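You operate a simulated robot arm through the tools that you are given. There is no shell and no other tool. Be economical: measure what you need, move in short steps, check, and stop when the job is done.

The job below is to be done with a simulated two-armed robot. You get a single attempt, and the scene is never put back.

TASK
Fetch the orange bead and set it on the yellow tile. Put the folded grey cloth on the top of table 2. Pick up the beige carton marked "lids" from the top of table 3 with one hand, pass it to the other hand and put it on the turning stand on table 2. Put the cream bead from the top of stack c on the purple tile. Put the orange pot from the top of table 2 on the large blue tile. Take the pink cup and put it on the middle of the wooden box. Put the orange cup in the bottom of the sink. Any order will do. Set down upright: beige carton, pink cup, orange cup.
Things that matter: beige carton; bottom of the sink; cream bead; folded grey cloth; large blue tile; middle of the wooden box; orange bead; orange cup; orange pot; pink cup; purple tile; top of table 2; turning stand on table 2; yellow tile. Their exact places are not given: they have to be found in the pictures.

The check looks at the end state, three seconds after you hand in, the way a careful person would. Anything else that was tipped, shoved, dropped, spilled or broken makes it a failure. A push-on lid holds only when it is set on centred and level and pressed home; a screw cap is set on level and turned clockwise until tight. Flat cloth is picked up by pressing the open fingertips on it (5 to 10 N) and closing them slowly along it; thin cloth reads only 2 to 8 mm in the jaws.

THE ROBOT
Two 7-joint arms with two-finger grippers on one trunk, on a base that drives. Base frame: it is fixed to the floor where the robot stands at the start and does not move with it; the origin is under the middle of the robot, x ahead of it, y to its left, z up; the surface under the hand at the start is at about z = 760. Readings come in mm, rad, newtons and seconds.
The left shoulder is at the start at [78, 151, 963], the right one opposite. With the tool pointing down near the work surface each hand reaches from about 320 to 800 mm from the robot's upright axis, wherever it stands, measured 20 degrees to its own side. Places, roughly: beige carton [750, 3500, 750]; bottom of the sink [-4200, 5200, 700]; cream bead (4x4x3 cm) [-1700, 3100, 1300]; folded grey cloth (11x8x3 cm) [500, 500, 800]; large blue tile (9x9x1 cm) [-1800, 3800, 800]; middle of the wooden box (18x15 cm) [-5800, 2940, 840]; orange bead (4x4x3 cm) [600, -200, 800]; orange cup (7x7x7 cm) [-5800, -1100, 800]; orange pot [-2000, 3500, 750]; pink cup (8x8x9 cm) [-5700, 2600, 800]; purple tile [-1750, 3000, 1250]; top of table 2 [-2200, 1500, 800]; turning stand on table 2 [-1800, 500, 800]; yellow tile [500, -750, 750]. Payload 2.54 kg a hand.
The TCP of each hand is the grasp point between the finger pads, 30 mm short of the fingertips. In the tool frame z runs along the fingers and y along their closing line. Largest opening 116 mm; the body of the gripper starts 95 mm behind the TCP.
Orientation is that of the tool frame in the base frame, as [roll, pitch, yaw] about the fixed x, y, z axes, in that order (R = Rz(yaw) Ry(pitch) Rx(roll)). With the fingers straight down and closing along the base's y, the tool's x points along the base's -x, its y along +y and its z along -z.

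THE INTERFACE
- The arms move only by the tool servo_tool. It takes "left_deltas", "right_deltas" or both (then of equal length, played together; a hand with none holds still); each is a list of rows, each a list of 7 numbers: the shift along the tool's x, y, z in mm, then the turn, a rotation vector about the tool's x, y, z in degrees, then the gripper command, from -1 (shut) to 1 (fully open), values between in proportion. In form: [[x, y, z, wx, wy, wz, gripper], ...]. A call has 1 to 20 rows; each row shifts and turns the commanded pose from where the row before left it, along the tool's axes as they then stand. Each row takes 0.2 s and may step no farther than 50 mm and 0.15 rad from the row before; otherwise, or with a gripper value out of range, the whole call is refused. Where a pose cannot be reached the arm comes as near as it can. A force on the tool above 40 N (or 10 N above the force at the start of the call, whichever is more), or a blocked arm, ends the call early, and 0.2 s more pass. Each finger travels about 72 mm/s and halts on what it meets, pressing with about 24 N; the grip force reading is that of the motor and also rises with nothing between the fingers. The clock runs only during rows and for 0.2 s after the last one: add rows that do not move to give the fingers time. It gives the time, the measured TCP pose, the force on the tool (base axes), the opening and the grip force at its end, in the units of the frame above (readings bear some noise), with the torque about the TCP (base axes, N m) and any sound that the robot's microphone picked up, and new pictures: "show" is both (left out), scene, wrist or none (wrist: the cameras of the hands that moved).
- Cameras (640 x 400 px; columns grow to the right, rows downward): "scene" is now at [160.6, -14.3, 1125.1]; the picture's right is [-0.15, -0.99, 0.00], its down [-0.13, 0.02, -0.99] and it looks along [0.98, -0.15, -0.13] (base axes); focal length 214 px, centre (320, 200). "left" rides on the left gripper at [69, 15, -122] in its tool frame; the picture's right is [-0.22, 0.98, 0.00], its down [-0.83, -0.18, -0.53] and it looks along [-0.52, -0.11, 0.85] (tool axes); focal length 251 px, centre (320, 200). "right" rides on the right gripper at [69, -15, -122] in its tool frame; the picture's right is [0.21, 0.98, 0.00], its down [-0.83, 0.18, -0.53] and it looks along [-0.52, 0.12, 0.85] (tool axes); focal length 251 px, centre (320, 200).
- slide_trunk(by): slides the trunk up (or, below 0, down) by that many mm; the arms and the scene camera ride with it, the base frame stays. It gives what a move gives, with no picture.
- base_move(legs): drives the robot by 1 to 6 legs, each [ahead, left, turn to the left] in mm, mm and rad, along the robot's own axes; the way and the turn of a leg run together, so that a leg with both is an arc; at most 1500 mm and 3.142 rad a leg. The arms and the cameras ride along, it lands a little off, and it stops where it bumps. It gives what a move gives, and a new picture of the scene camera.
- pan_tilt(pan, tilt): turns the head with the scene camera to pan (to the left, within 1.396 rad either way) and tilt (down, from -0.506 to 1.204), counted from straight ahead of the robot. It gives what a move gives, and a new picture of the scene camera.
- probe_pixels(camera, pixels): for up to 12 pixels [column, row] of the newest picture of that camera ("zoom" is the newest enlarged one), the place [x, y, z] in the base frame of the surface seen there, good to about 2 mm. The clock stands still meanwhile.
- zoom(camera, box): a new picture of the part [left, top, right, bottom] of that camera's present view, enlarged. The clock stands still meanwhile.
- hand_in(): hands the job in; it is judged then, once.

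Go step by step. Measure first, check grasps and placings, and put right what went wrong. The budget is 145 turns and 260 pictures, counting those below and the enlarged ones. Unless the task says otherwise, let go and move clear before handing in.

The tools are called after ">>>" as a command line: name --argument value ..., lists and objects as JSON in quotes. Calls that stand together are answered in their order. servo_tool: Moves the arms, as the interface text tells. Its arguments: {"type":"object","properties":{"left_deltas":{"type":"array","items":{"type":"array","items":{"type":"number"}}},"right_deltas":{"type":"array","items":{"type":"array","items":{"type":"number"}}},"show":{"type":"string","enum":["both","scene","wrist","none"]}},"required":[]} The other tools are called the same way: slide_trunk (by) slides the trunk up or down; base_move (legs) drives the base; pan_tilt (pan, tilt) turns the head that bears the scene camera; probe_pixels (camera, pixels) gives the place of the surface under pixels of a picture; zoom (camera, box) takes an enlarged picture of a part of a camera's view; hand_in () hands the job in.

At the start:

```text
clock: 0.0
left_tool_pos: [329.2, 51.4, 1069.1]
left_ee_rot: [-3.141, -0.001, -3.14]
left_contact_force: [-0.8, -0.3, -0.8]
left_moment: [0.03, 0.01, 0.01]
left_opening: 116.0
left_grip_force: 0.0
right_tool_pos: [486.6, -399.4, 1042.4]
right_ee_rot: [-3.14, 0.0, 3.141]
right_contact_force: [-0.2, 0.0, 0.4]
right_moment: [-0.01, -0.04, -0.02]
right_opening: 115.9
right_grip_force: 0.0
trunk travel left (down, up): [-200.0, 89.0]
robot x, y, heading: [-0.4, -3.5, -0.003]
head pan, tilt: [-0.154, 0.133]
```

scene: 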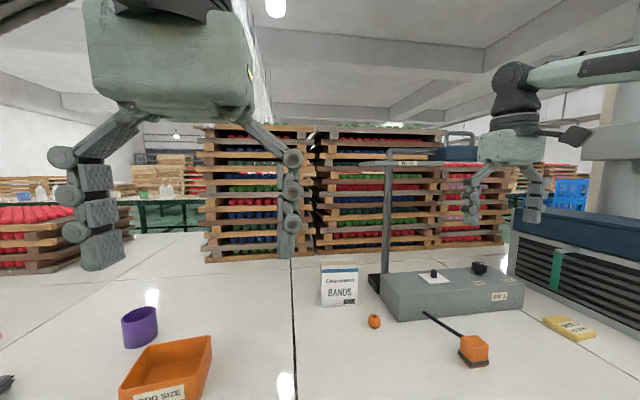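
right: 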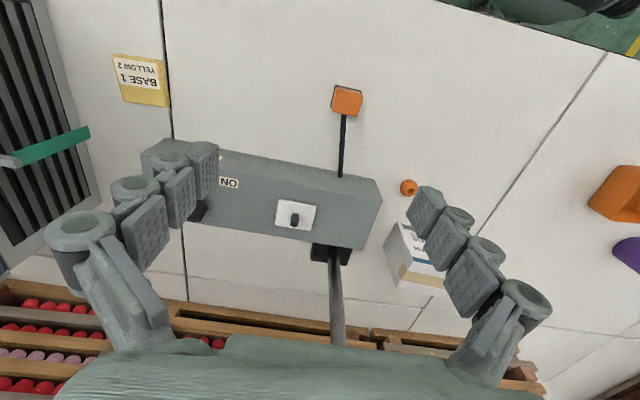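
left: 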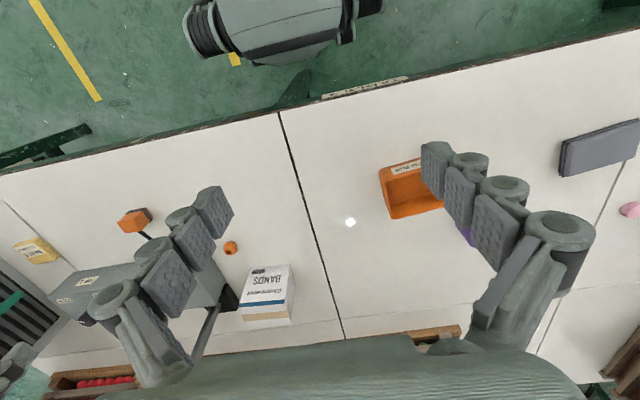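

The orange bead shows at scene (374,321), the yellow tile at (570,328), and the grey cloth near left (598,148). I'll measure these.

>>> probe_pixels --camera "scene" --pixels '[[374, 316], [374, 321], [374, 326], [569, 328], [550, 318], [590, 335], [474, 348], [340, 285], [425, 312], [430, 345]]'

>>> probe_pixels --camera "right" --pixels '[[409, 187], [404, 187], [414, 187], [140, 80], [115, 60], [160, 100], [120, 98], [165, 62]]'

>>> probe_pixels --camera "left" --pixels '[[600, 148], [562, 172], [568, 142], [637, 152], [636, 122], [560, 185], [230, 247], [600, 170], [628, 210]]'

>>> zoom --camera "right" --box '[340, 120, 480, 260]'

```text
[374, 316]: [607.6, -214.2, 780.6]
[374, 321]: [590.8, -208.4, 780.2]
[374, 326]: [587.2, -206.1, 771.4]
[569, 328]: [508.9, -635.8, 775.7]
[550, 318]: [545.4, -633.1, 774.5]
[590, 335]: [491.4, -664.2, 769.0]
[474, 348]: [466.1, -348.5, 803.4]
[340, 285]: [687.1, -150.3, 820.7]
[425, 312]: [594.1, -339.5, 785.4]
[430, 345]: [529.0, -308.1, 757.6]
```

```text
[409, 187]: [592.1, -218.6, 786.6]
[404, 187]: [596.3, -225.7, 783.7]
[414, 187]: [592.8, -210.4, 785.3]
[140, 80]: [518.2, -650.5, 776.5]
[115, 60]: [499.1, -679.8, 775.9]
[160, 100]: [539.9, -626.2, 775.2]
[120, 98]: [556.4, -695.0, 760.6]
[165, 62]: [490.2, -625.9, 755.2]
```

```text
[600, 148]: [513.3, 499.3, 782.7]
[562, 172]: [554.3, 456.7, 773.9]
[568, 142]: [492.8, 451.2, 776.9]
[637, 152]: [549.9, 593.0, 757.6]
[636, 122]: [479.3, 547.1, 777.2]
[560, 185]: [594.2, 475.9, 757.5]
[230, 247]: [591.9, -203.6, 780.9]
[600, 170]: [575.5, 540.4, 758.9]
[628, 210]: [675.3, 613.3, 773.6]
```

```text
2.86 times, centred on (410, 190) of right
```

zoom: 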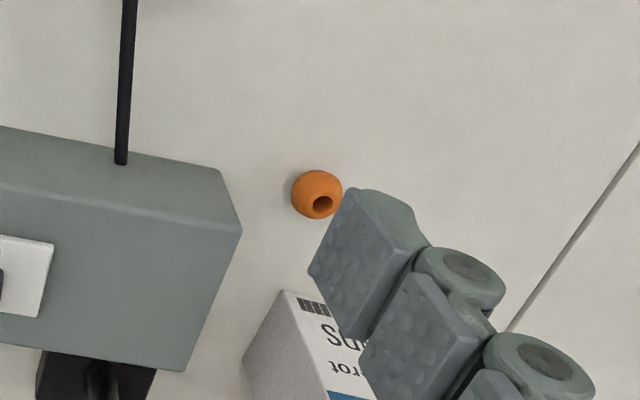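

The bead sits near the machine's corner and the BANDS box. I'll look more closely at the tile and at clearances round the bead.

>>> zoom --camera "right" --box '[80, 20, 220, 140]'

>>> zoom --camera "scene" --box '[310, 250, 470, 350]'

>>> probe_pixels --camera "zoom" --pixels '[[256, 260], [256, 285], [256, 305], [236, 285], [276, 285], [360, 282], [280, 150], [310, 150], [60, 215], [180, 215]]'

```text
3.33 times, centred on (150, 80) of right
```

zoom: 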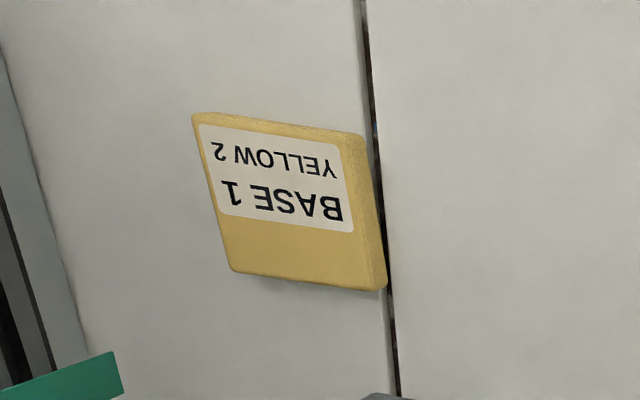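

```text
4.00 times, centred on (390, 300) of scene
```

zoom: 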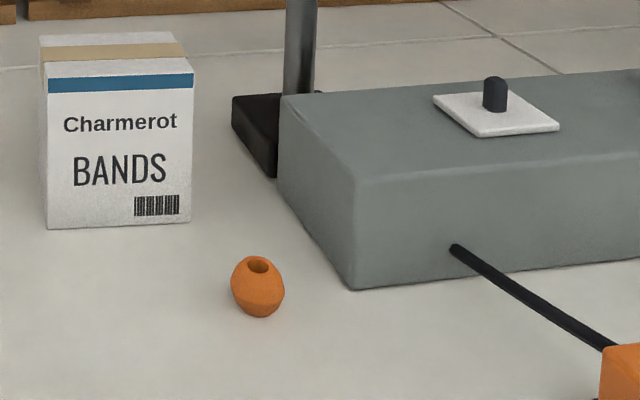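

```text
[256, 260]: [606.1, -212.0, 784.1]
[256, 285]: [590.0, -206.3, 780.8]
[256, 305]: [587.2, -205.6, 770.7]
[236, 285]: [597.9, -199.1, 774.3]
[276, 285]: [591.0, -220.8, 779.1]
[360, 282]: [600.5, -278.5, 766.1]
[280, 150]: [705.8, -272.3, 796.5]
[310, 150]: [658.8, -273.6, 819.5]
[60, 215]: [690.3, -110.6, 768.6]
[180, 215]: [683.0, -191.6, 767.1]
```

Bead centre is about (602,-211), 757 to 787 high; the machine edge lies at y≈-278 and the box face at x≈685, so closing along y fits. I'll bring the right hand over the bead.

>>> servo_tool --right_deltas '[[-23, 37.5, 0, 0, 0, 0, 0.3], [-23, 37.5, 0, 0, 0, 0, 0.2], [-23, 37.5, 20, 0, 0, 0, 0.2], [-23, 37.5, 40, 0, 0, 0, 0.2], [-23.5, 38, 40, 0, 0, 0, 0.2], [0, 0, 40, 0, 0, 0, 0.2], [0, 0, 0, 0, 0, 0, 0.2]]' --show "wrist"

```text
refused: row 4 steps farther than a row can; nothing moved
```

>>> servo_tool --right_deltas '[[-23, 37.5, 0, 0, 0, 0, 0.3], [-23, 37.5, 0, 0, 0, 0, 0.2], [-23, 37.5, 10, 0, 0, 0, 0.2], [-23, 37.5, 20, 0, 0, 0, 0.2], [-23.5, 38, 20, 0, 0, 0, 0.2], [0, 0, 45, 0, 0, 0, 0.2], [0, 0, 45, 0, 0, 0, 0.2], [0, 0, 0, 0, 0, 0, 0.2]]' --show "both"

```text
clock: 1.8
left_tool_pos: [329.2, 52.8, 1068.8]
left_ee_rot: [-3.14, 0.001, -3.141]
left_contact_force: [0.1, -0.3, 0.2]
left_moment: [-0.02, 0.01, 0.02]
left_opening: 115.7
left_grip_force: 0.0
right_tool_pos: [600.6, -211.5, 903.1]
right_ee_rot: [-3.14, 0.0, -3.141]
right_contact_force: [0.6, -0.2, 0.6]
right_moment: [0.0, 0.0, -0.02]
right_opening: 69.5
right_grip_force: 0.0
trunk travel left (down, up): [-200.0, 89.0]
robot x, y, heading: [-2.1, -1.5, -0.001]
head pan, tilt: [-0.154, 0.133]
```

scene: 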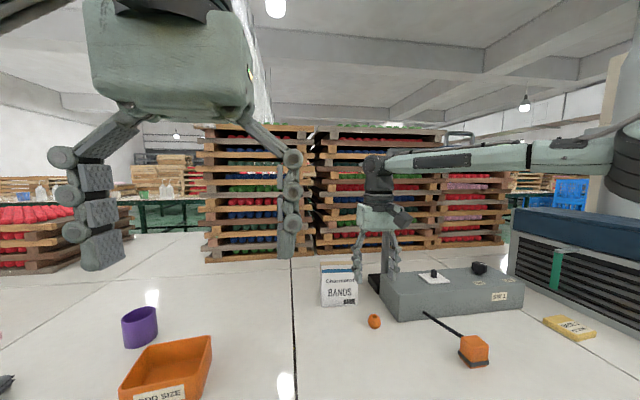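
right: 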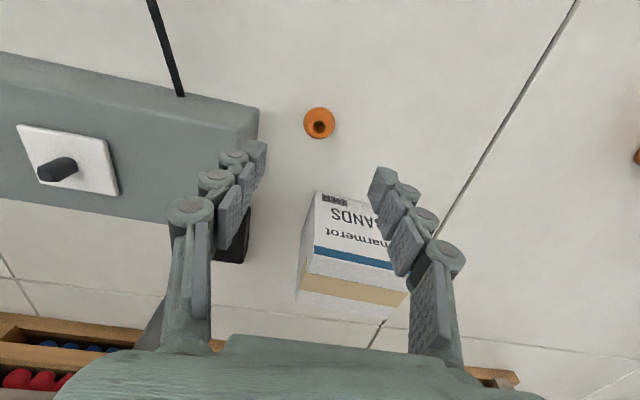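

The hand is over the bead (right image (319,123)). One precise probe before descending.

>>> probe_pixels --camera "right" --pixels '[[305, 122], [333, 122], [319, 109], [319, 136], [319, 118], [258, 140]]'

```text
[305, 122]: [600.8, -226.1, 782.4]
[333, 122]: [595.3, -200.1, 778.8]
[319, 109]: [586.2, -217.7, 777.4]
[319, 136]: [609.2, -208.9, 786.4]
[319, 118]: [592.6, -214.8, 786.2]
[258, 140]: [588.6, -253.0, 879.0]
```

Centre is about (600,-212.5), so I descend to z≈790 and close.

>>> servo_tool --right_deltas '[[0, -1, 40, 0, 0, 0, 0.2], [0, 0, 40, 0, 0, 0, 0.2], [0, 0, 25, 0, 0, 0, 0.2], [0, 0, 8, 0, 0, 0, 0.2], [0, 0, 0, 0, 0, 0, -0.2], [0, 0, 0, 0, 0, 0, -0.6], [0, 0, 0, 0, 0, 0, -0.8], [0, 0, 0, 0, 0, 0, -1], [0, 0, -20, 0, 0, 0, -1], [0, 0, -40, 0, 0, 0, -1], [0, 0, -45, 0, 0, 0, -1], [0, 0, -45, 0, 0, 0, -1]]' --show "wrist"

```text
clock: 4.4
left_tool_pos: [329.2, 52.5, 1069.2]
left_ee_rot: [-3.141, -0.001, -3.139]
left_contact_force: [-0.4, -0.9, -0.5]
left_moment: [0.02, 0.01, 0.02]
left_opening: 116.2
left_grip_force: 0.1
right_tool_pos: [604.3, -212.2, 939.0]
right_ee_rot: [3.141, 0.001, 3.141]
right_contact_force: [-0.5, 0.3, -0.2]
right_moment: [-0.03, -0.01, 0.03]
right_opening: 28.7
right_grip_force: 24.0
trunk travel left (down, up): [-200.0, 89.0]
robot x, y, heading: [2.3, 2.7, 0.001]
head pan, tilt: [-0.154, 0.133]
```

right: 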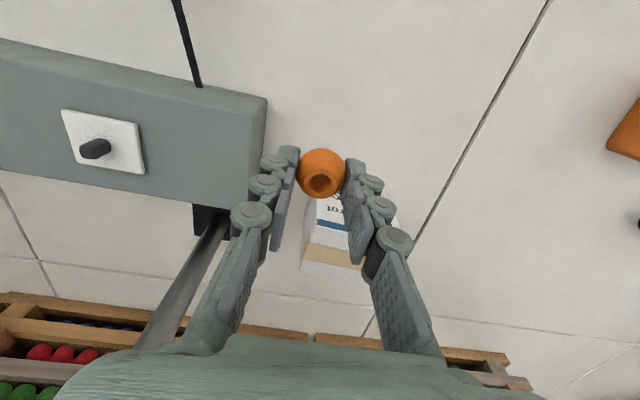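

Bead held (28.7 mm). I'll check the rack beside the yellow tile before going there.

>>> probe_pixels --camera "scene" --pixels '[[513, 240], [518, 212], [560, 225], [600, 300], [560, 290], [630, 340], [479, 268], [434, 272], [620, 225], [569, 326]]'

```text
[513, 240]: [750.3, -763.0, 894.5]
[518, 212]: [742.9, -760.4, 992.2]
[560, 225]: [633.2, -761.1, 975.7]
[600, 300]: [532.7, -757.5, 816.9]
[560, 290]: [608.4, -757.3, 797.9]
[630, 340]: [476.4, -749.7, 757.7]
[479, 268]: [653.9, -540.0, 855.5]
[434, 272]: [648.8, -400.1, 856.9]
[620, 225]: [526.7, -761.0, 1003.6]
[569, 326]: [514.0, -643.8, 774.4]
```

The tile is out of reach from here (830 mm), so I pull the hand back a little and drive the base 330 mm to the right.

>>> servo_tool --right_deltas '[[40, 0, -10, 0, 0, 0, -1], [45, 0, -10, 0, 0, 0, -1], [40, 0, -10, 0, 0, 0, -1]]' --show "none"

>>> base_move --legs '[[0, -330, 0]]'

```text
clock: 5.2
left_tool_pos: [328.3, 52.8, 1070.1]
left_ee_rot: [-3.14, 0.003, -3.141]
left_contact_force: [0.0, -0.6, 0.0]
left_moment: [0.0, 0.01, -0.01]
left_opening: 116.0
left_grip_force: 0.2
right_tool_pos: [477.4, -212.1, 970.2]
right_ee_rot: [-3.141, -0.001, 3.141]
right_contact_force: [-0.4, -0.5, -1.0]
right_moment: [0.0, 0.0, -0.03]
right_opening: 28.8
right_grip_force: 23.5
trunk travel left (down, up): [-200.0, 89.0]
robot x, y, heading: [-1.8, -4.9, -0.001]
head pan, tilt: [-0.154, 0.133]
```

```text
clock: 9.0
left_tool_pos: [329.2, -277.7, 1069.6]
left_ee_rot: [-3.139, 0.0, -3.137]
left_contact_force: [-0.3, -0.5, -0.6]
left_moment: [0.0, -0.01, -0.03]
left_opening: 115.9
left_grip_force: 0.0
right_tool_pos: [479.2, -543.1, 970.5]
right_ee_rot: [-3.141, -0.001, -3.139]
right_contact_force: [-1.2, 0.9, 0.4]
right_moment: [-0.02, -0.01, -0.01]
right_opening: 28.8
right_grip_force: 24.1
trunk travel left (down, up): [-200.0, 89.0]
robot x, y, heading: [-2.0, -329.9, 0.002]
head pan, tilt: [-0.154, 0.133]
```

scene: 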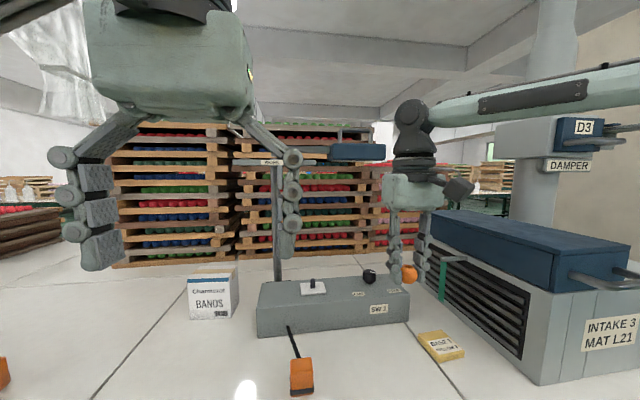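

The tile is now at scene (441,344); I'll probe it and then carry the bead over.

>>> probe_pixels --camera "scene" --pixels '[[441, 342], [420, 337], [446, 333], [461, 350], [438, 356], [409, 275], [430, 255]]'

>>> servo_tool --right_deltas '[[-10, -35, 20, 0, 0, 0, -1], [-15, -35, 30, 0, 0, 0, -1], [-13, -34, 20, 0, 0, 0, -1], [0, 0, 0, 0, 0, 0, -1]]' --show "both"

```text
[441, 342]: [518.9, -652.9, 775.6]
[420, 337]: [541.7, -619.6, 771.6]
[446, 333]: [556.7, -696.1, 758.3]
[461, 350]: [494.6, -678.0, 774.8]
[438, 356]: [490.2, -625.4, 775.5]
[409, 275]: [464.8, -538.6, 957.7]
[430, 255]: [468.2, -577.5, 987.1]
```

```text
clock: 10.0
left_tool_pos: [329.7, -277.6, 1068.6]
left_ee_rot: [-3.138, 0.0, -3.139]
left_contact_force: [-0.2, 0.9, -0.5]
left_moment: [0.0, -0.04, 0.01]
left_opening: 115.9
left_grip_force: 0.1
right_tool_pos: [517.5, -649.4, 899.1]
right_ee_rot: [3.141, 0.0, -3.14]
right_contact_force: [1.1, 0.5, -0.2]
right_moment: [-0.02, 0.03, -0.04]
right_opening: 28.8
right_grip_force: 23.9
trunk travel left (down, up): [-200.0, 89.0]
robot x, y, heading: [1.7, -333.8, 0.002]
head pan, tilt: [-0.154, 0.133]
```

scene: 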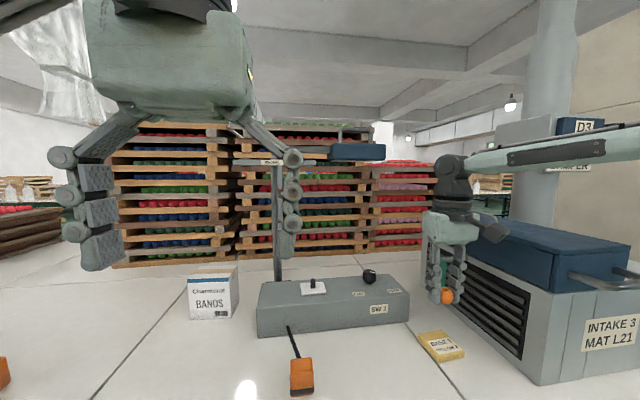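
right: 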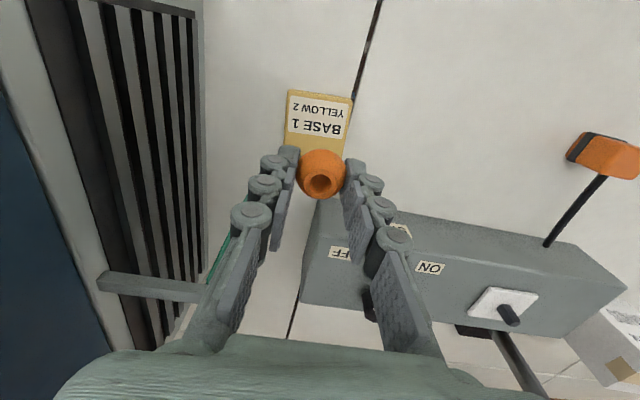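

Hand is over the tile. I lower 89 mm gently and open.

>>> servo_tool --right_deltas '[[0, -1, 40, 0, 0, 0, -1], [0, 0, 35, 0, 0, 0, -1], [0, 0, 10, 0, 0, 0, -1], [0, 0, 4, 0, 0, 0, -1], [0, 0, 0, 0, 0, 0, -1]]' --show "wrist"

```text
clock: 11.2
left_tool_pos: [329.7, -277.7, 1069.3]
left_ee_rot: [-3.14, 0.0, -3.139]
left_contact_force: [-0.5, 0.6, -1.1]
left_moment: [0.01, -0.01, 0.0]
left_opening: 115.9
left_grip_force: 0.0
right_tool_pos: [517.3, -649.1, 811.0]
right_ee_rot: [-3.141, 0.001, -3.138]
right_contact_force: [-0.3, -0.4, -0.1]
right_moment: [0.01, -0.01, 0.0]
right_opening: 28.7
right_grip_force: 23.8
trunk travel left (down, up): [-200.0, 89.0]
robot x, y, heading: [0.7, -329.3, 0.004]
head pan, tilt: [-0.154, 0.133]
```

right: 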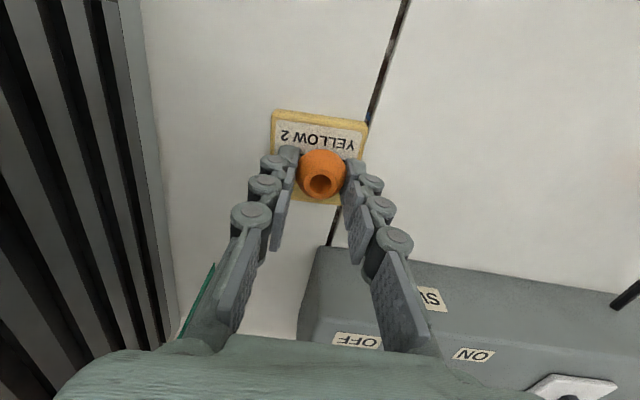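

No contact yet, so I lower a millimetre at a time.

>>> servo_tool --right_deltas '[[0, 0, 1, 0, 0, 0, -1], [0, 0, 1, 0, 0, 0, -1], [0, 0, 0, 0, 0, 0, -1]]' --show "none"

```text
clock: 12.0
left_tool_pos: [330.6, -277.5, 1069.6]
left_ee_rot: [-3.141, -0.001, -3.137]
left_contact_force: [0.2, -0.1, 1.5]
left_moment: [-0.01, -0.03, -0.04]
left_opening: 115.9
left_grip_force: 0.1
right_tool_pos: [518.5, -649.7, 809.5]
right_ee_rot: [3.14, -0.001, -3.138]
right_contact_force: [-0.1, 0.0, -0.1]
right_moment: [0.04, 0.01, 0.0]
right_opening: 28.9
right_grip_force: 23.7
trunk travel left (down, up): [-200.0, 89.0]
robot x, y, heading: [3.7, -330.6, 0.0]
head pan, tilt: [-0.154, 0.133]
```

>>> servo_tool --right_deltas '[[0, 0, 1, 0, 0, 0, -1], [0, 0, 1, 0, 0, 0, -1], [0, 0, 0, 0, 0, 0, -1]]' --show "none"

```text
clock: 12.8
left_tool_pos: [330.1, -278.2, 1068.6]
left_ee_rot: [-3.139, 0.0, -3.137]
left_contact_force: [-0.1, -0.6, -0.3]
left_moment: [0.02, 0.0, 0.02]
left_opening: 116.2
left_grip_force: 0.0
right_tool_pos: [518.0, -648.9, 806.4]
right_ee_rot: [-3.141, -0.001, -3.139]
right_contact_force: [-0.2, 0.4, 0.0]
right_moment: [0.02, -0.02, 0.03]
right_opening: 28.8
right_grip_force: 24.2
trunk travel left (down, up): [-200.0, 89.0]
robot x, y, heading: [0.5, -336.3, 0.001]
head pan, tilt: [-0.154, 0.133]
```

Still no contact force; I check the gap visually.

>>> zoom --camera "right" --box '[260, 90, 380, 220]'

>>> zoom --camera "scene" --box '[400, 260, 500, 370]'

```text
3.08 times, centred on (320, 155) of right
```

zoom: 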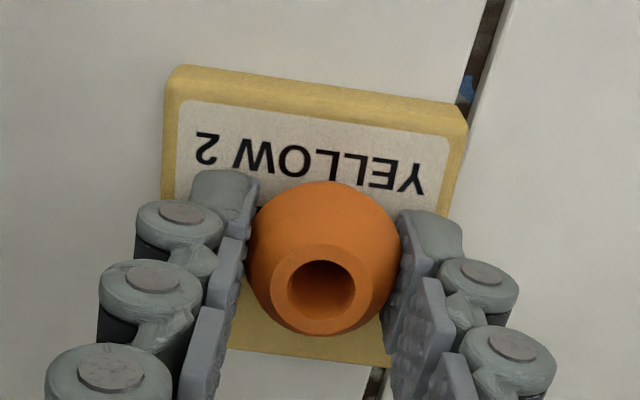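

```text
3.64 times, centred on (450, 315) of scene
```

zoom: 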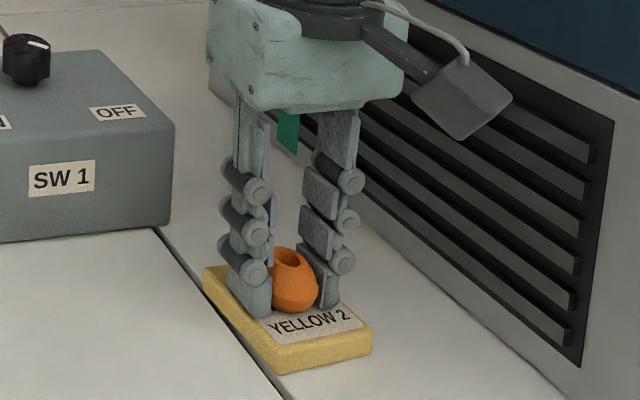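

The bead is a hair above the tile and centred on it. One more small lowering, then open and rise.

>>> servo_tool --right_deltas '[[0, 0, 1, 0, 0, 0, -1], [0, 0, 0, 0, 0, 0, -0.5], [0, 0, 0, 0, 0, 0, -0.4], [0, 0, 0, 0, 0, 0, -0.2], [0, 0, 0, 0, 0, 0, 0], [0, 0, 0, 0, 0, 0, 0.1], [0, 0, -30, 0, 0, 0, 0.1], [0, 0, -50, 0, 0, 0, 0.1], [0, 0, -50, 0, 0, 0, 0.1]]' --show "wrist"

```text
clock: 14.8
left_tool_pos: [329.9, -277.4, 1068.3]
left_ee_rot: [-3.139, 0.0, -3.138]
left_contact_force: [-1.1, -0.6, -0.1]
left_moment: [0.0, 0.02, -0.02]
left_opening: 115.8
left_grip_force: 0.0
right_tool_pos: [516.6, -647.7, 937.2]
right_ee_rot: [-3.141, 0.001, -3.139]
right_contact_force: [0.1, -0.1, 0.0]
right_moment: [0.03, 0.05, -0.03]
right_opening: 63.7
right_grip_force: 0.0
trunk travel left (down, up): [-200.0, 89.0]
robot x, y, heading: [-1.6, -332.1, 0.002]
head pan, tilt: [-0.154, 0.133]
```

right: 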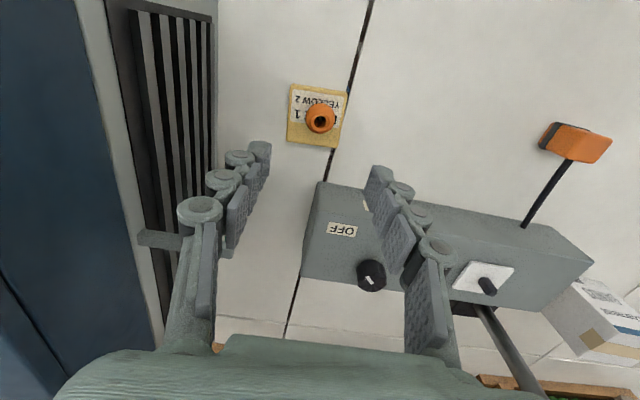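

Bead rests on the yellow tile. I raise and tuck the right hand, then drive left to the grey cloth.

>>> servo_tool --right_deltas '[[30, 0, -30, 0, 0, 0, 0.1], [30, 20, -30, 0, 0, 0, 0.1], [30, 20, -40, 0, 0, 0, 0.1]]' --show "none"

>>> base_move --legs '[[0, 600, 0]]'

>>> pan_tilt --pan 0.45 --tilt 0.6

```text
refused: row 3 steps farther than a row can; nothing moved
```

```text
clock: 20.9
left_tool_pos: [327.1, 308.0, 1068.2]
left_ee_rot: [-3.14, 0.001, -3.135]
left_contact_force: [0.6, 0.2, 0.0]
left_moment: [-0.02, 0.0, 0.0]
left_opening: 115.9
left_grip_force: 0.1
right_tool_pos: [515.9, -59.6, 937.0]
right_ee_rot: [-3.141, 0.0, -3.138]
right_contact_force: [-0.2, 0.7, 0.4]
right_moment: [-0.01, 0.03, 0.02]
right_opening: 64.1
right_grip_force: 0.1
trunk travel left (down, up): [-200.0, 89.0]
robot x, y, heading: [1.0, 256.9, 0.004]
head pan, tilt: [-0.154, 0.133]
```

scene: 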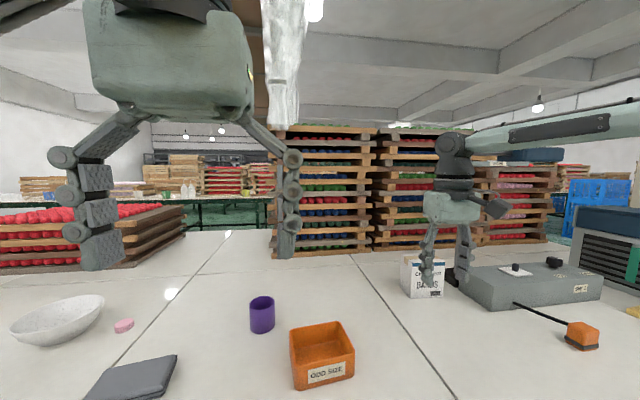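

```text
clock: 21.9
left_tool_pos: [327.8, 311.1, 1069.8]
left_ee_rot: [-3.141, -0.001, -3.137]
left_contact_force: [-0.1, 0.6, -0.9]
left_moment: [0.0, 0.0, -0.02]
left_opening: 116.1
left_grip_force: 0.0
right_tool_pos: [516.4, -60.3, 935.8]
right_ee_rot: [-3.14, 0.0, -3.139]
right_contact_force: [-0.3, 0.4, 0.2]
right_moment: [0.0, -0.03, -0.01]
right_opening: 63.8
right_grip_force: 0.1
trunk travel left (down, up): [-200.0, 89.0]
robot x, y, heading: [-0.7, 256.8, 0.002]
head pan, tilt: [0.45, 0.6]
```

scene: 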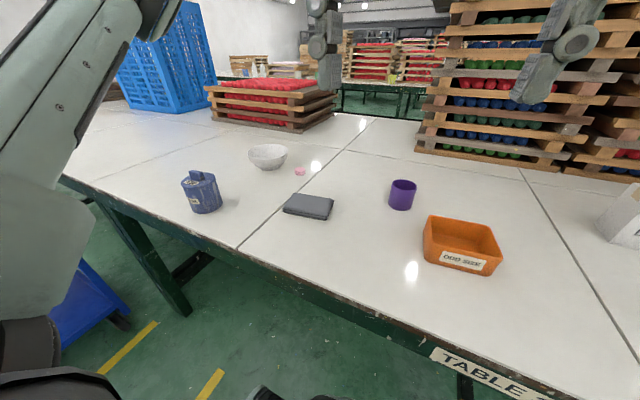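

The right hand passed clear even though the tuck was refused. The cloth is at (308,207); I zoom and measure it.

>>> zoom --camera "scene" --box '[260, 170, 360, 240]'

>>> probe_pixels --camera "scene" --pixels '[[308, 204], [286, 209], [296, 195], [331, 200], [325, 217], [325, 220], [298, 214], [300, 220]]'

>>> zoom --camera "left" --box '[160, 100, 480, 300]'

```text
5.71 times, centred on (310, 205) of scene
```

zoom: 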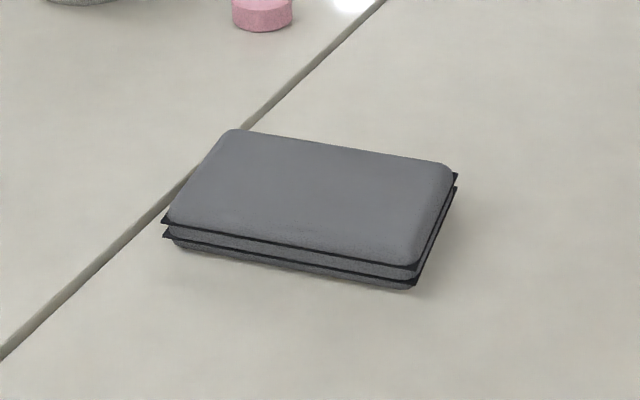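

```text
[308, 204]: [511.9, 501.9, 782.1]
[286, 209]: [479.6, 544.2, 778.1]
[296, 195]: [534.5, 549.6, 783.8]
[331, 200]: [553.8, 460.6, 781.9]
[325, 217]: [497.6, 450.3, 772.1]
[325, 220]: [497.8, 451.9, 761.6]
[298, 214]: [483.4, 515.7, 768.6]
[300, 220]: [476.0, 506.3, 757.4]
```

```text
2.00 times, centred on (320, 200) of left
```

zoom: 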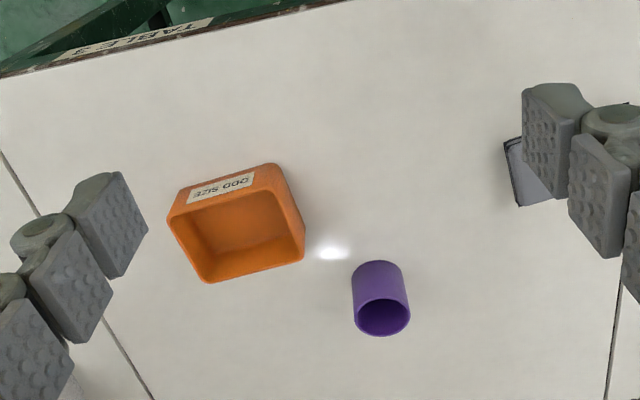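

The cloth is a 25 mm thick block centred at (515,501), long axis 11° off y. I'll grip across the short side: move over it, then turn the tool +79° about its z.

>>> servo_tool --left_deltas '[[-31, 31.6, 10, 0, 0, 0, 1], [-31, 31.6, 10, 0, 0, 0, 1], [-31, 31.6, 10, 0, 0, 0, 1], [-31, 31.6, 10, 0, 0, 0, 1], [-31, 31.6, 10, 0, 0, 0, 1], [-32, 32, 10, 0, 0, 0, 1], [0, 0, 9, 0, 0, 7.9, 1], [0, 0, 9, 0, 0, 7.9, 1], [0, 0, 9, 0, 0, 7.9, 1], [0, 0, 9, 0, 0, 7.9, 1], [0, 0, 9, 0, 0, 7.9, 1], [0, 0, 9, 0, 0, 7.9, 1], [0, 0, 9, 0, 0, 7.9, 1], [0, 0, 9, 0, 0, 7.9, 1], [0, 0, 9, 0, 0, 7.9, 1], [0, 0, 9, 0, 0, 7.9, 1], [0, 0, 0, 0, 0, 0, 1]]' --show "both"

```text
clock: 25.5
left_tool_pos: [390.7, 383.4, 898.0]
left_ee_rot: [3.141, 0.001, 1.769]
left_contact_force: [0.2, 0.1, 0.1]
left_moment: [-0.01, -0.01, -0.01]
left_opening: 115.9
left_grip_force: 0.0
left hand out of reach, approached as far as the arm can: row 12, 13, 14, 15, 16
right_tool_pos: [516.2, -59.8, 937.3]
right_ee_rot: [-3.141, 0.0, -3.138]
right_contact_force: [0.6, 0.2, -0.2]
right_moment: [0.02, 0.01, 0.0]
right_opening: 63.7
right_grip_force: 0.1
trunk travel left (down, up): [-200.0, 89.0]
robot x, y, heading: [-3.7, 254.7, 0.003]
head pan, tilt: [0.45, 0.6]
```

scene: 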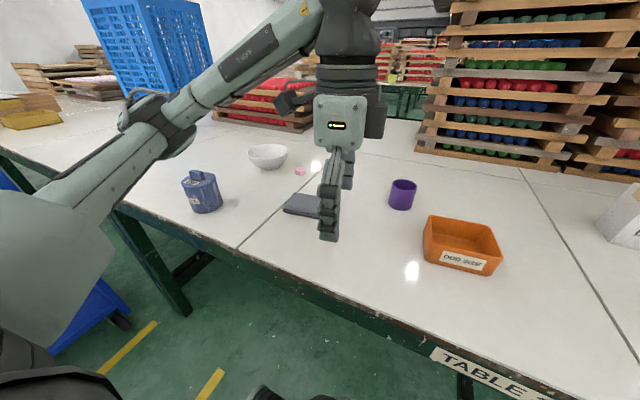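
left: 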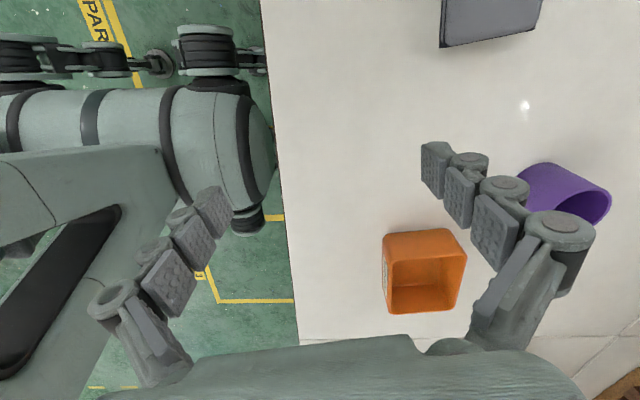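

The wrist came near its limit with this yaw and stopped at (390,383). I'll turn the other way, 180° back, which suits this arm better.

>>> servo_tool --left_deltas '[[0, 0, -5, 0, 0, -8.5, 1], [0, 0, -5, 0, 0, -8.5, 1], [0, 0, -5, 0, 0, -8.5, 1], [0, 0, -5, 0, 0, -8.5, 1], [0, 0, -5, 0, 0, -8.5, 1], [0, 0, 0, 0, 0, -8.5, 1], [0, 0, 0, 0, 0, -8.5, 1], [0, 0, 0, 0, 0, -8.5, 1], [0, 0, 0, 0, 0, -8.5, 1], [0, 0, 0, 0, 0, -8.5, 1], [0, 0, 0, 0, 0, -8.5, 1], [0, 0, 0, 0, 0, -8.5, 1], [0, 0, 0, 0, 0, -8.5, 1], [0, 0, 0, 0, 0, -8.5, 1], [0, 0, 0, 0, 0, -8.5, 1], [0, 0, 0, 0, 0, -8.5, 1], [0, 0, 0, 0, 0, -8.5, 1], [0, 0, 0, 0, 0, -8.5, 1], [0, 0, 0, 0, 0, -8.5, 1], [0, 0, 0, 0, 0, -8.5, 1]]' --show "none"

```text
clock: 29.7
left_tool_pos: [391.1, 384.0, 924.1]
left_ee_rot: [3.141, -0.003, -1.544]
left_contact_force: [-0.7, -0.3, -0.6]
left_moment: [0.01, -0.03, 0.01]
left_opening: 116.1
left_grip_force: 0.0
right_tool_pos: [515.0, -59.8, 937.1]
right_ee_rot: [3.141, 0.0, -3.139]
right_contact_force: [0.3, 0.2, 0.1]
right_moment: [-0.02, -0.04, 0.01]
right_opening: 63.6
right_grip_force: 0.0
trunk travel left (down, up): [-200.0, 89.0]
robot x, y, heading: [-2.0, 255.1, 0.006]
head pan, tilt: [0.45, 0.6]
```

Yaw is now -88.5°. I finish turning to -79° and translate over the cloth.

>>> servo_tool --left_deltas '[[0, 0, 0, 0, 0, -4.75, 1], [0, 0, 0, 0, 0, -4.75, 1], [-22.8, -36, 5, 0, 0, 0, 1], [-22.8, -36, 5, 0, 0, 0, 1], [-22.8, -36, 5, 0, 0, 0, 1], [-22.8, -36, 5, 0, 0, 0, 1], [0, 0, 0, 0, 0, 0, 1]]' --show "both"

```text
clock: 31.3
left_tool_pos: [516.4, 501.2, 901.8]
left_ee_rot: [-3.141, -0.002, -1.383]
left_contact_force: [0.1, 0.4, 1.1]
left_moment: [-0.04, -0.04, 0.01]
left_opening: 116.0
left_grip_force: 0.0
right_tool_pos: [516.8, -60.3, 937.4]
right_ee_rot: [-3.14, 0.0, -3.139]
right_contact_force: [-0.4, 0.0, -0.6]
right_moment: [0.02, 0.04, 0.01]
right_opening: 63.9
right_grip_force: 0.1
trunk travel left (down, up): [-200.0, 89.0]
robot x, y, heading: [-2.1, 256.2, 0.0]
head pan, tilt: [0.45, 0.6]
```

scene: 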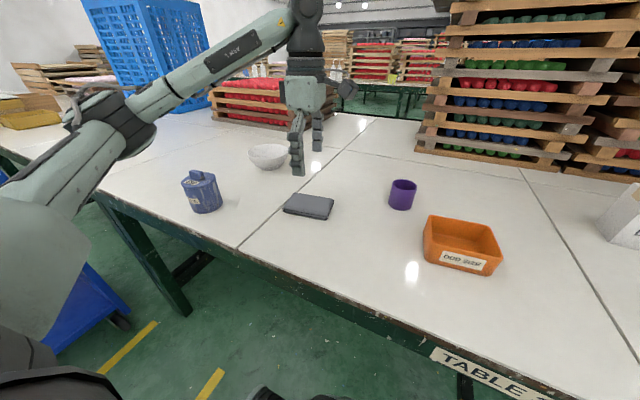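
left: 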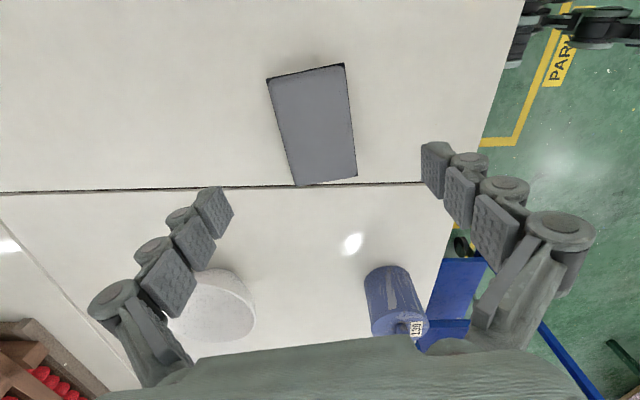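

The cloth appears at left (313,125), slightly rotated relative to the jaws; I probe its corners.

>>> probe_pixels --camera "left" --pixels '[[271, 82], [341, 68], [353, 173], [298, 182], [313, 125], [283, 132], [347, 120], [412, 300], [215, 275]]'

```text
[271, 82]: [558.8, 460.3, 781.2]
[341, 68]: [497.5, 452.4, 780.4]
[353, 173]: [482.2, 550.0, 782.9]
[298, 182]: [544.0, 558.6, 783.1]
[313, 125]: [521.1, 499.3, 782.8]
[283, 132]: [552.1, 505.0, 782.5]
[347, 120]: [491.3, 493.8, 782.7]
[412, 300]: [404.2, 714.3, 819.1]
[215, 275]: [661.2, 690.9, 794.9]
```

Centre (521,505), width 62 mm, short axis at 8.3°. I correct and descend to z≈790, then close slowly.

>>> servo_tool --left_deltas '[[-3.2, -4.9, 20, 0, 0, 2.5, 1], [0, 0, 40, 0, 0, 0, 1], [0, 0, 35, 0, 0, 0, 1], [0, 0, 16, 0, 0, 0, 1], [0, 0, 0, 0, 0, 0, 0.6], [0, 0, 0, 0, 0, 0, 0.3], [0, 0, 0, 0, 0, 0, 0.1], [0, 0, 0, 0, 0, 0, -0.1], [0, 0, 0, 0, 0, 0, -0.4], [0, 0, 0, 0, 0, 0, -0.7], [0, 0, 0, 0, 0, 0, -1]]' --show "both"

```text
clock: 33.7
left_tool_pos: [522.0, 503.7, 791.7]
left_ee_rot: [-3.141, -0.004, -1.426]
left_contact_force: [-0.1, 0.6, 0.9]
left_moment: [0.04, 0.01, 0.05]
left_opening: 69.0
left_grip_force: 24.0
right_tool_pos: [515.3, -60.8, 936.2]
right_ee_rot: [3.141, -0.001, -3.138]
right_contact_force: [-0.4, -0.2, 0.4]
right_moment: [-0.01, 0.01, -0.01]
right_opening: 63.7
right_grip_force: 0.1
trunk travel left (down, up): [-200.0, 89.0]
robot x, y, heading: [-2.3, 255.8, 0.003]
head pan, tilt: [0.45, 0.6]
```

scene: 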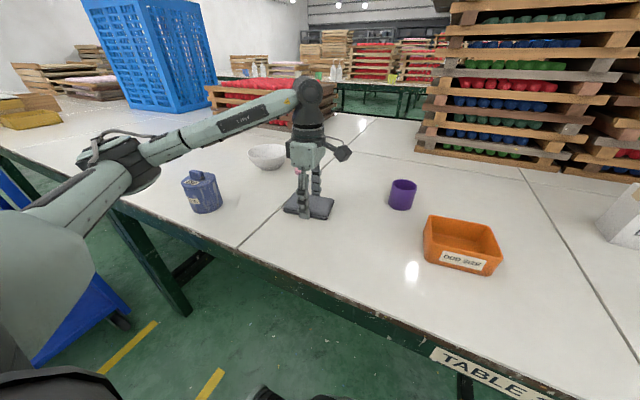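
left: 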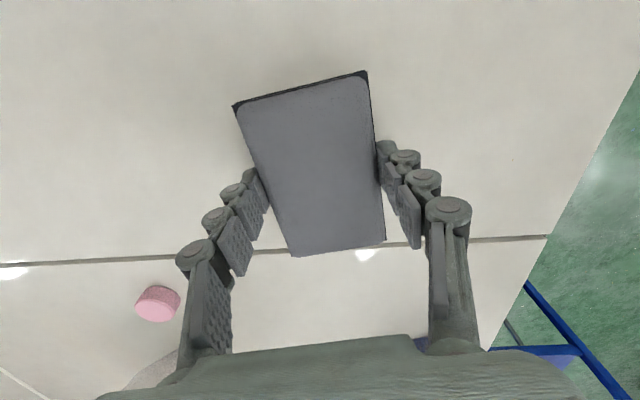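

Gripped at 69 mm, behaving as a firm block. I lift it and tuck the right hand higher at the same time.

>>> servo_tool --left_deltas '[[0, 0, -20, 0, 0, 0, -1], [0, 0, -40, 0, 0, 0, -1], [0, 0, -40, 0, 0, 0, -1], [0, 0, -45, 0, 0, 0, -1], [0, 0, -45, 0, 0, 0, -1], [0, 0, -45, 0, 0, 0, -1]]' --right_deltas '[[0, 0, -20, 0, 0, 0, 0.1], [0, 0, -40, 0, 0, 0, 0.1], [0, 0, -40, 0, 0, 0, 0.1], [35, 0, 0, 0, 0, 0, 0.1], [40, 0, 0, 0, 0, 0, 0.1], [40, 0, 0, 0, 0, 0, 0.1]]' --show "both"

```text
clock: 35.1
left_tool_pos: [519.0, 502.9, 1026.7]
left_ee_rot: [-3.141, -0.002, -1.425]
left_contact_force: [0.5, 0.2, -0.2]
left_moment: [0.01, 0.01, 0.02]
left_opening: 69.0
left_grip_force: 24.3
right_tool_pos: [402.4, -62.6, 1036.6]
right_ee_rot: [-3.14, 0.002, -3.138]
right_contact_force: [0.1, -0.9, 0.8]
right_moment: [-0.01, -0.02, -0.01]
right_opening: 63.4
right_grip_force: 0.1
trunk travel left (down, up): [-200.0, 89.0]
robot x, y, heading: [-3.6, 254.4, 0.003]
head pan, tilt: [0.45, 0.6]
```

scene: 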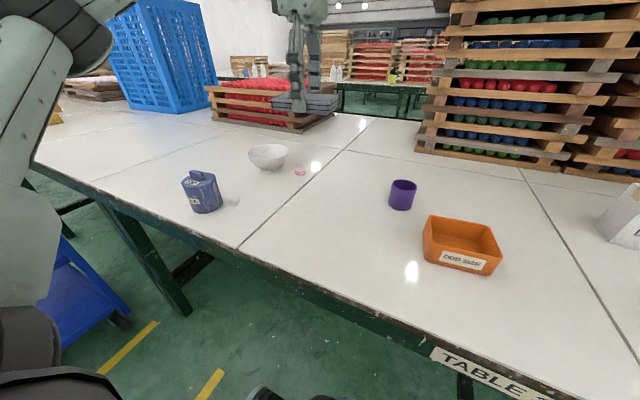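
right: 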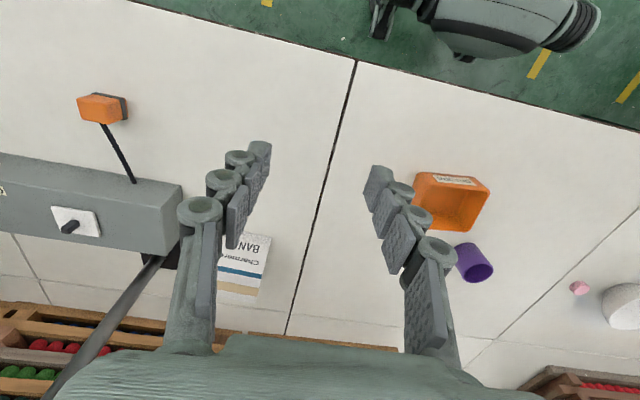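
left: 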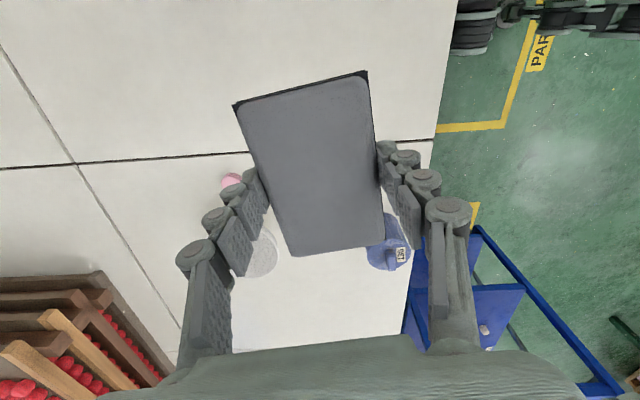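

The cloth is in hand. Before driving I look around the room to both sides.

>>> pan_tilt --pan 1.39 --tilt 0.3

>>> pan_tilt --pan -1.39 --tilt 0.3

```text
clock: 36.3
left_tool_pos: [519.9, 503.8, 1025.3]
left_ee_rot: [3.141, -0.002, -1.426]
left_contact_force: [0.4, 0.6, 0.1]
left_moment: [-0.01, 0.0, 0.04]
left_opening: 69.2
left_grip_force: 23.8
right_tool_pos: [402.4, -61.9, 1037.4]
right_ee_rot: [-3.14, 0.0, -3.137]
right_contact_force: [0.1, -0.3, -0.5]
right_moment: [0.01, 0.01, -0.03]
right_opening: 63.7
right_grip_force: 0.0
trunk travel left (down, up): [-200.0, 89.0]
robot x, y, heading: [-4.6, 256.5, 0.001]
head pan, tilt: [1.389, 0.3]
```

scene: 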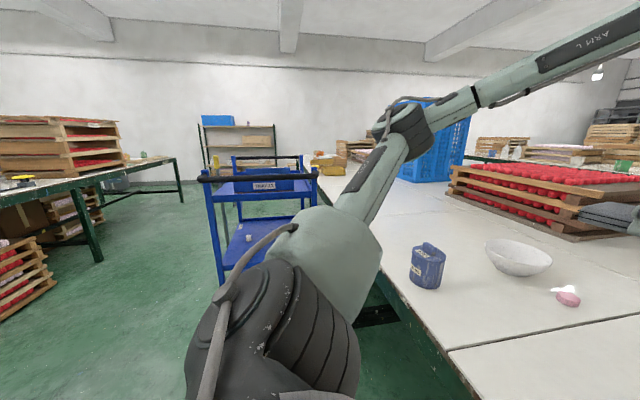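

```text
clock: 38.8
left_tool_pos: [521.3, 503.2, 1025.3]
left_ee_rot: [-3.141, -0.002, -1.427]
left_contact_force: [0.8, -0.1, -1.2]
left_moment: [-0.03, 0.01, 0.02]
left_opening: 69.0
left_grip_force: 24.7
right_tool_pos: [403.5, -62.3, 1037.0]
right_ee_rot: [-3.141, -0.002, -3.137]
right_contact_force: [-0.4, 1.1, -0.3]
right_moment: [-0.02, 0.02, -0.02]
right_opening: 63.5
right_grip_force: 0.0
trunk travel left (down, up): [-200.0, 89.0]
robot x, y, heading: [-1.4, 254.3, 0.005]
head pan, tilt: [-1.389, 0.3]
```

scene: 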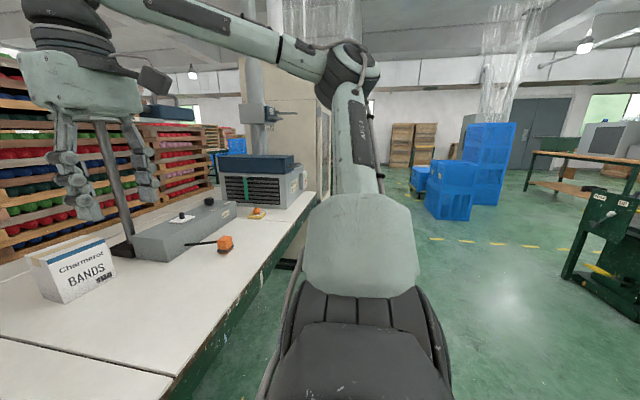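

The room is open behind; a trolley stands to the left at some distance. I back up 400 mm and turn left 90° to see table 2.

>>> base_move --legs '[[-400, 0, 0], [0, 0, 1.5]]'

>>> pan_tilt --pan 0.7 --tilt 0.25

```text
clock: 45.1
left_tool_pos: [-627.0, 787.0, 1026.0]
left_ee_rot: [3.141, -0.003, 0.1]
left_contact_force: [-0.3, -0.7, -0.8]
left_moment: [-0.02, -0.03, -0.02]
left_opening: 69.2
left_grip_force: 24.0
right_tool_pos: [-68.8, 644.6, 1036.5]
right_ee_rot: [3.141, 0.0, -1.61]
right_contact_force: [0.8, 0.0, -0.2]
right_moment: [-0.02, -0.02, 0.0]
right_opening: 63.8
right_grip_force: 0.1
trunk travel left (down, up): [-200.0, 89.0]
robot x, y, heading: [-402.2, 250.8, 1.528]
head pan, tilt: [-1.389, 0.3]
```

scene: 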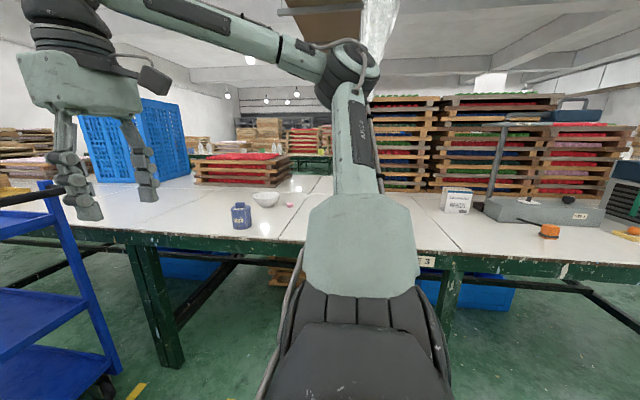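

```text
clock: 47.1
left_tool_pos: [-629.2, 787.1, 1025.9]
left_ee_rot: [3.141, -0.002, 0.102]
left_contact_force: [0.0, 0.0, 0.0]
left_moment: [0.0, 0.0, -0.01]
left_opening: 68.9
left_grip_force: 23.8
right_tool_pos: [-68.7, 644.6, 1036.3]
right_ee_rot: [-3.14, 0.0, -1.611]
right_contact_force: [-0.4, -0.2, 0.5]
right_moment: [-0.01, -0.01, 0.0]
right_opening: 63.7
right_grip_force: 0.1
trunk travel left (down, up): [-200.0, 89.0]
robot x, y, heading: [-404.0, 251.5, 1.53]
head pan, tilt: [0.7, 0.25]
```

scene: 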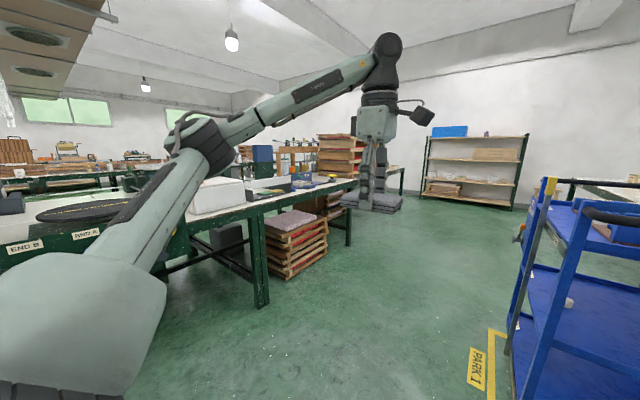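

Table 2 is visible, with a black turntable at (90,208) and white carton at (215,195). I probe the geometry.

>>> probe_pixels --camera "scene" --pixels '[[90, 208], [60, 212], [24, 246], [87, 234], [290, 197], [350, 184], [270, 207], [215, 195], [296, 220], [327, 186], [262, 300], [348, 243]]'

>>> zoom --camera "scene" --box '[200, 130, 420, 240]'

>>> probe_pixels --camera "zoom" --pixels '[[350, 170], [280, 160], [440, 155], [230, 185], [300, 150], [200, 200], [485, 185], [270, 175]]'

```text
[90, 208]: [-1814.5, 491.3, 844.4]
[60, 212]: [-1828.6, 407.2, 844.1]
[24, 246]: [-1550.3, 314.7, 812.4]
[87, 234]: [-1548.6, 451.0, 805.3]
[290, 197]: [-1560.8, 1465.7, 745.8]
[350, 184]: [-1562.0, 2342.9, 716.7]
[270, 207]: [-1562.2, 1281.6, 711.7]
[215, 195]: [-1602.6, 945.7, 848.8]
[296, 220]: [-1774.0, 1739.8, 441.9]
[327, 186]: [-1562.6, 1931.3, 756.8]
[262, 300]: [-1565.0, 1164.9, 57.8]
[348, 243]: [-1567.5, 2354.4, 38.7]
```

```text
2.91 times, centred on (310, 185) of scene
```

zoom: 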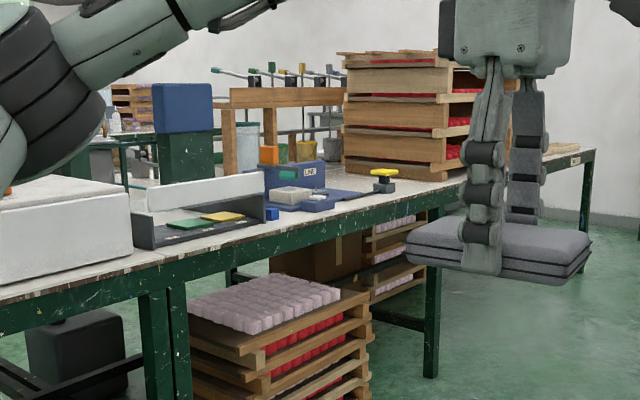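

```text
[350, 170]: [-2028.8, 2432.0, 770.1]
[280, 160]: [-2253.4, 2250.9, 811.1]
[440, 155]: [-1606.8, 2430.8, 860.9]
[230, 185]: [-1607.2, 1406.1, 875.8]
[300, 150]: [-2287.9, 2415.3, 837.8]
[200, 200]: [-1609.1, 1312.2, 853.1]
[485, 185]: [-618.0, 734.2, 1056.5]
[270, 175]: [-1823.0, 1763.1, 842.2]
```

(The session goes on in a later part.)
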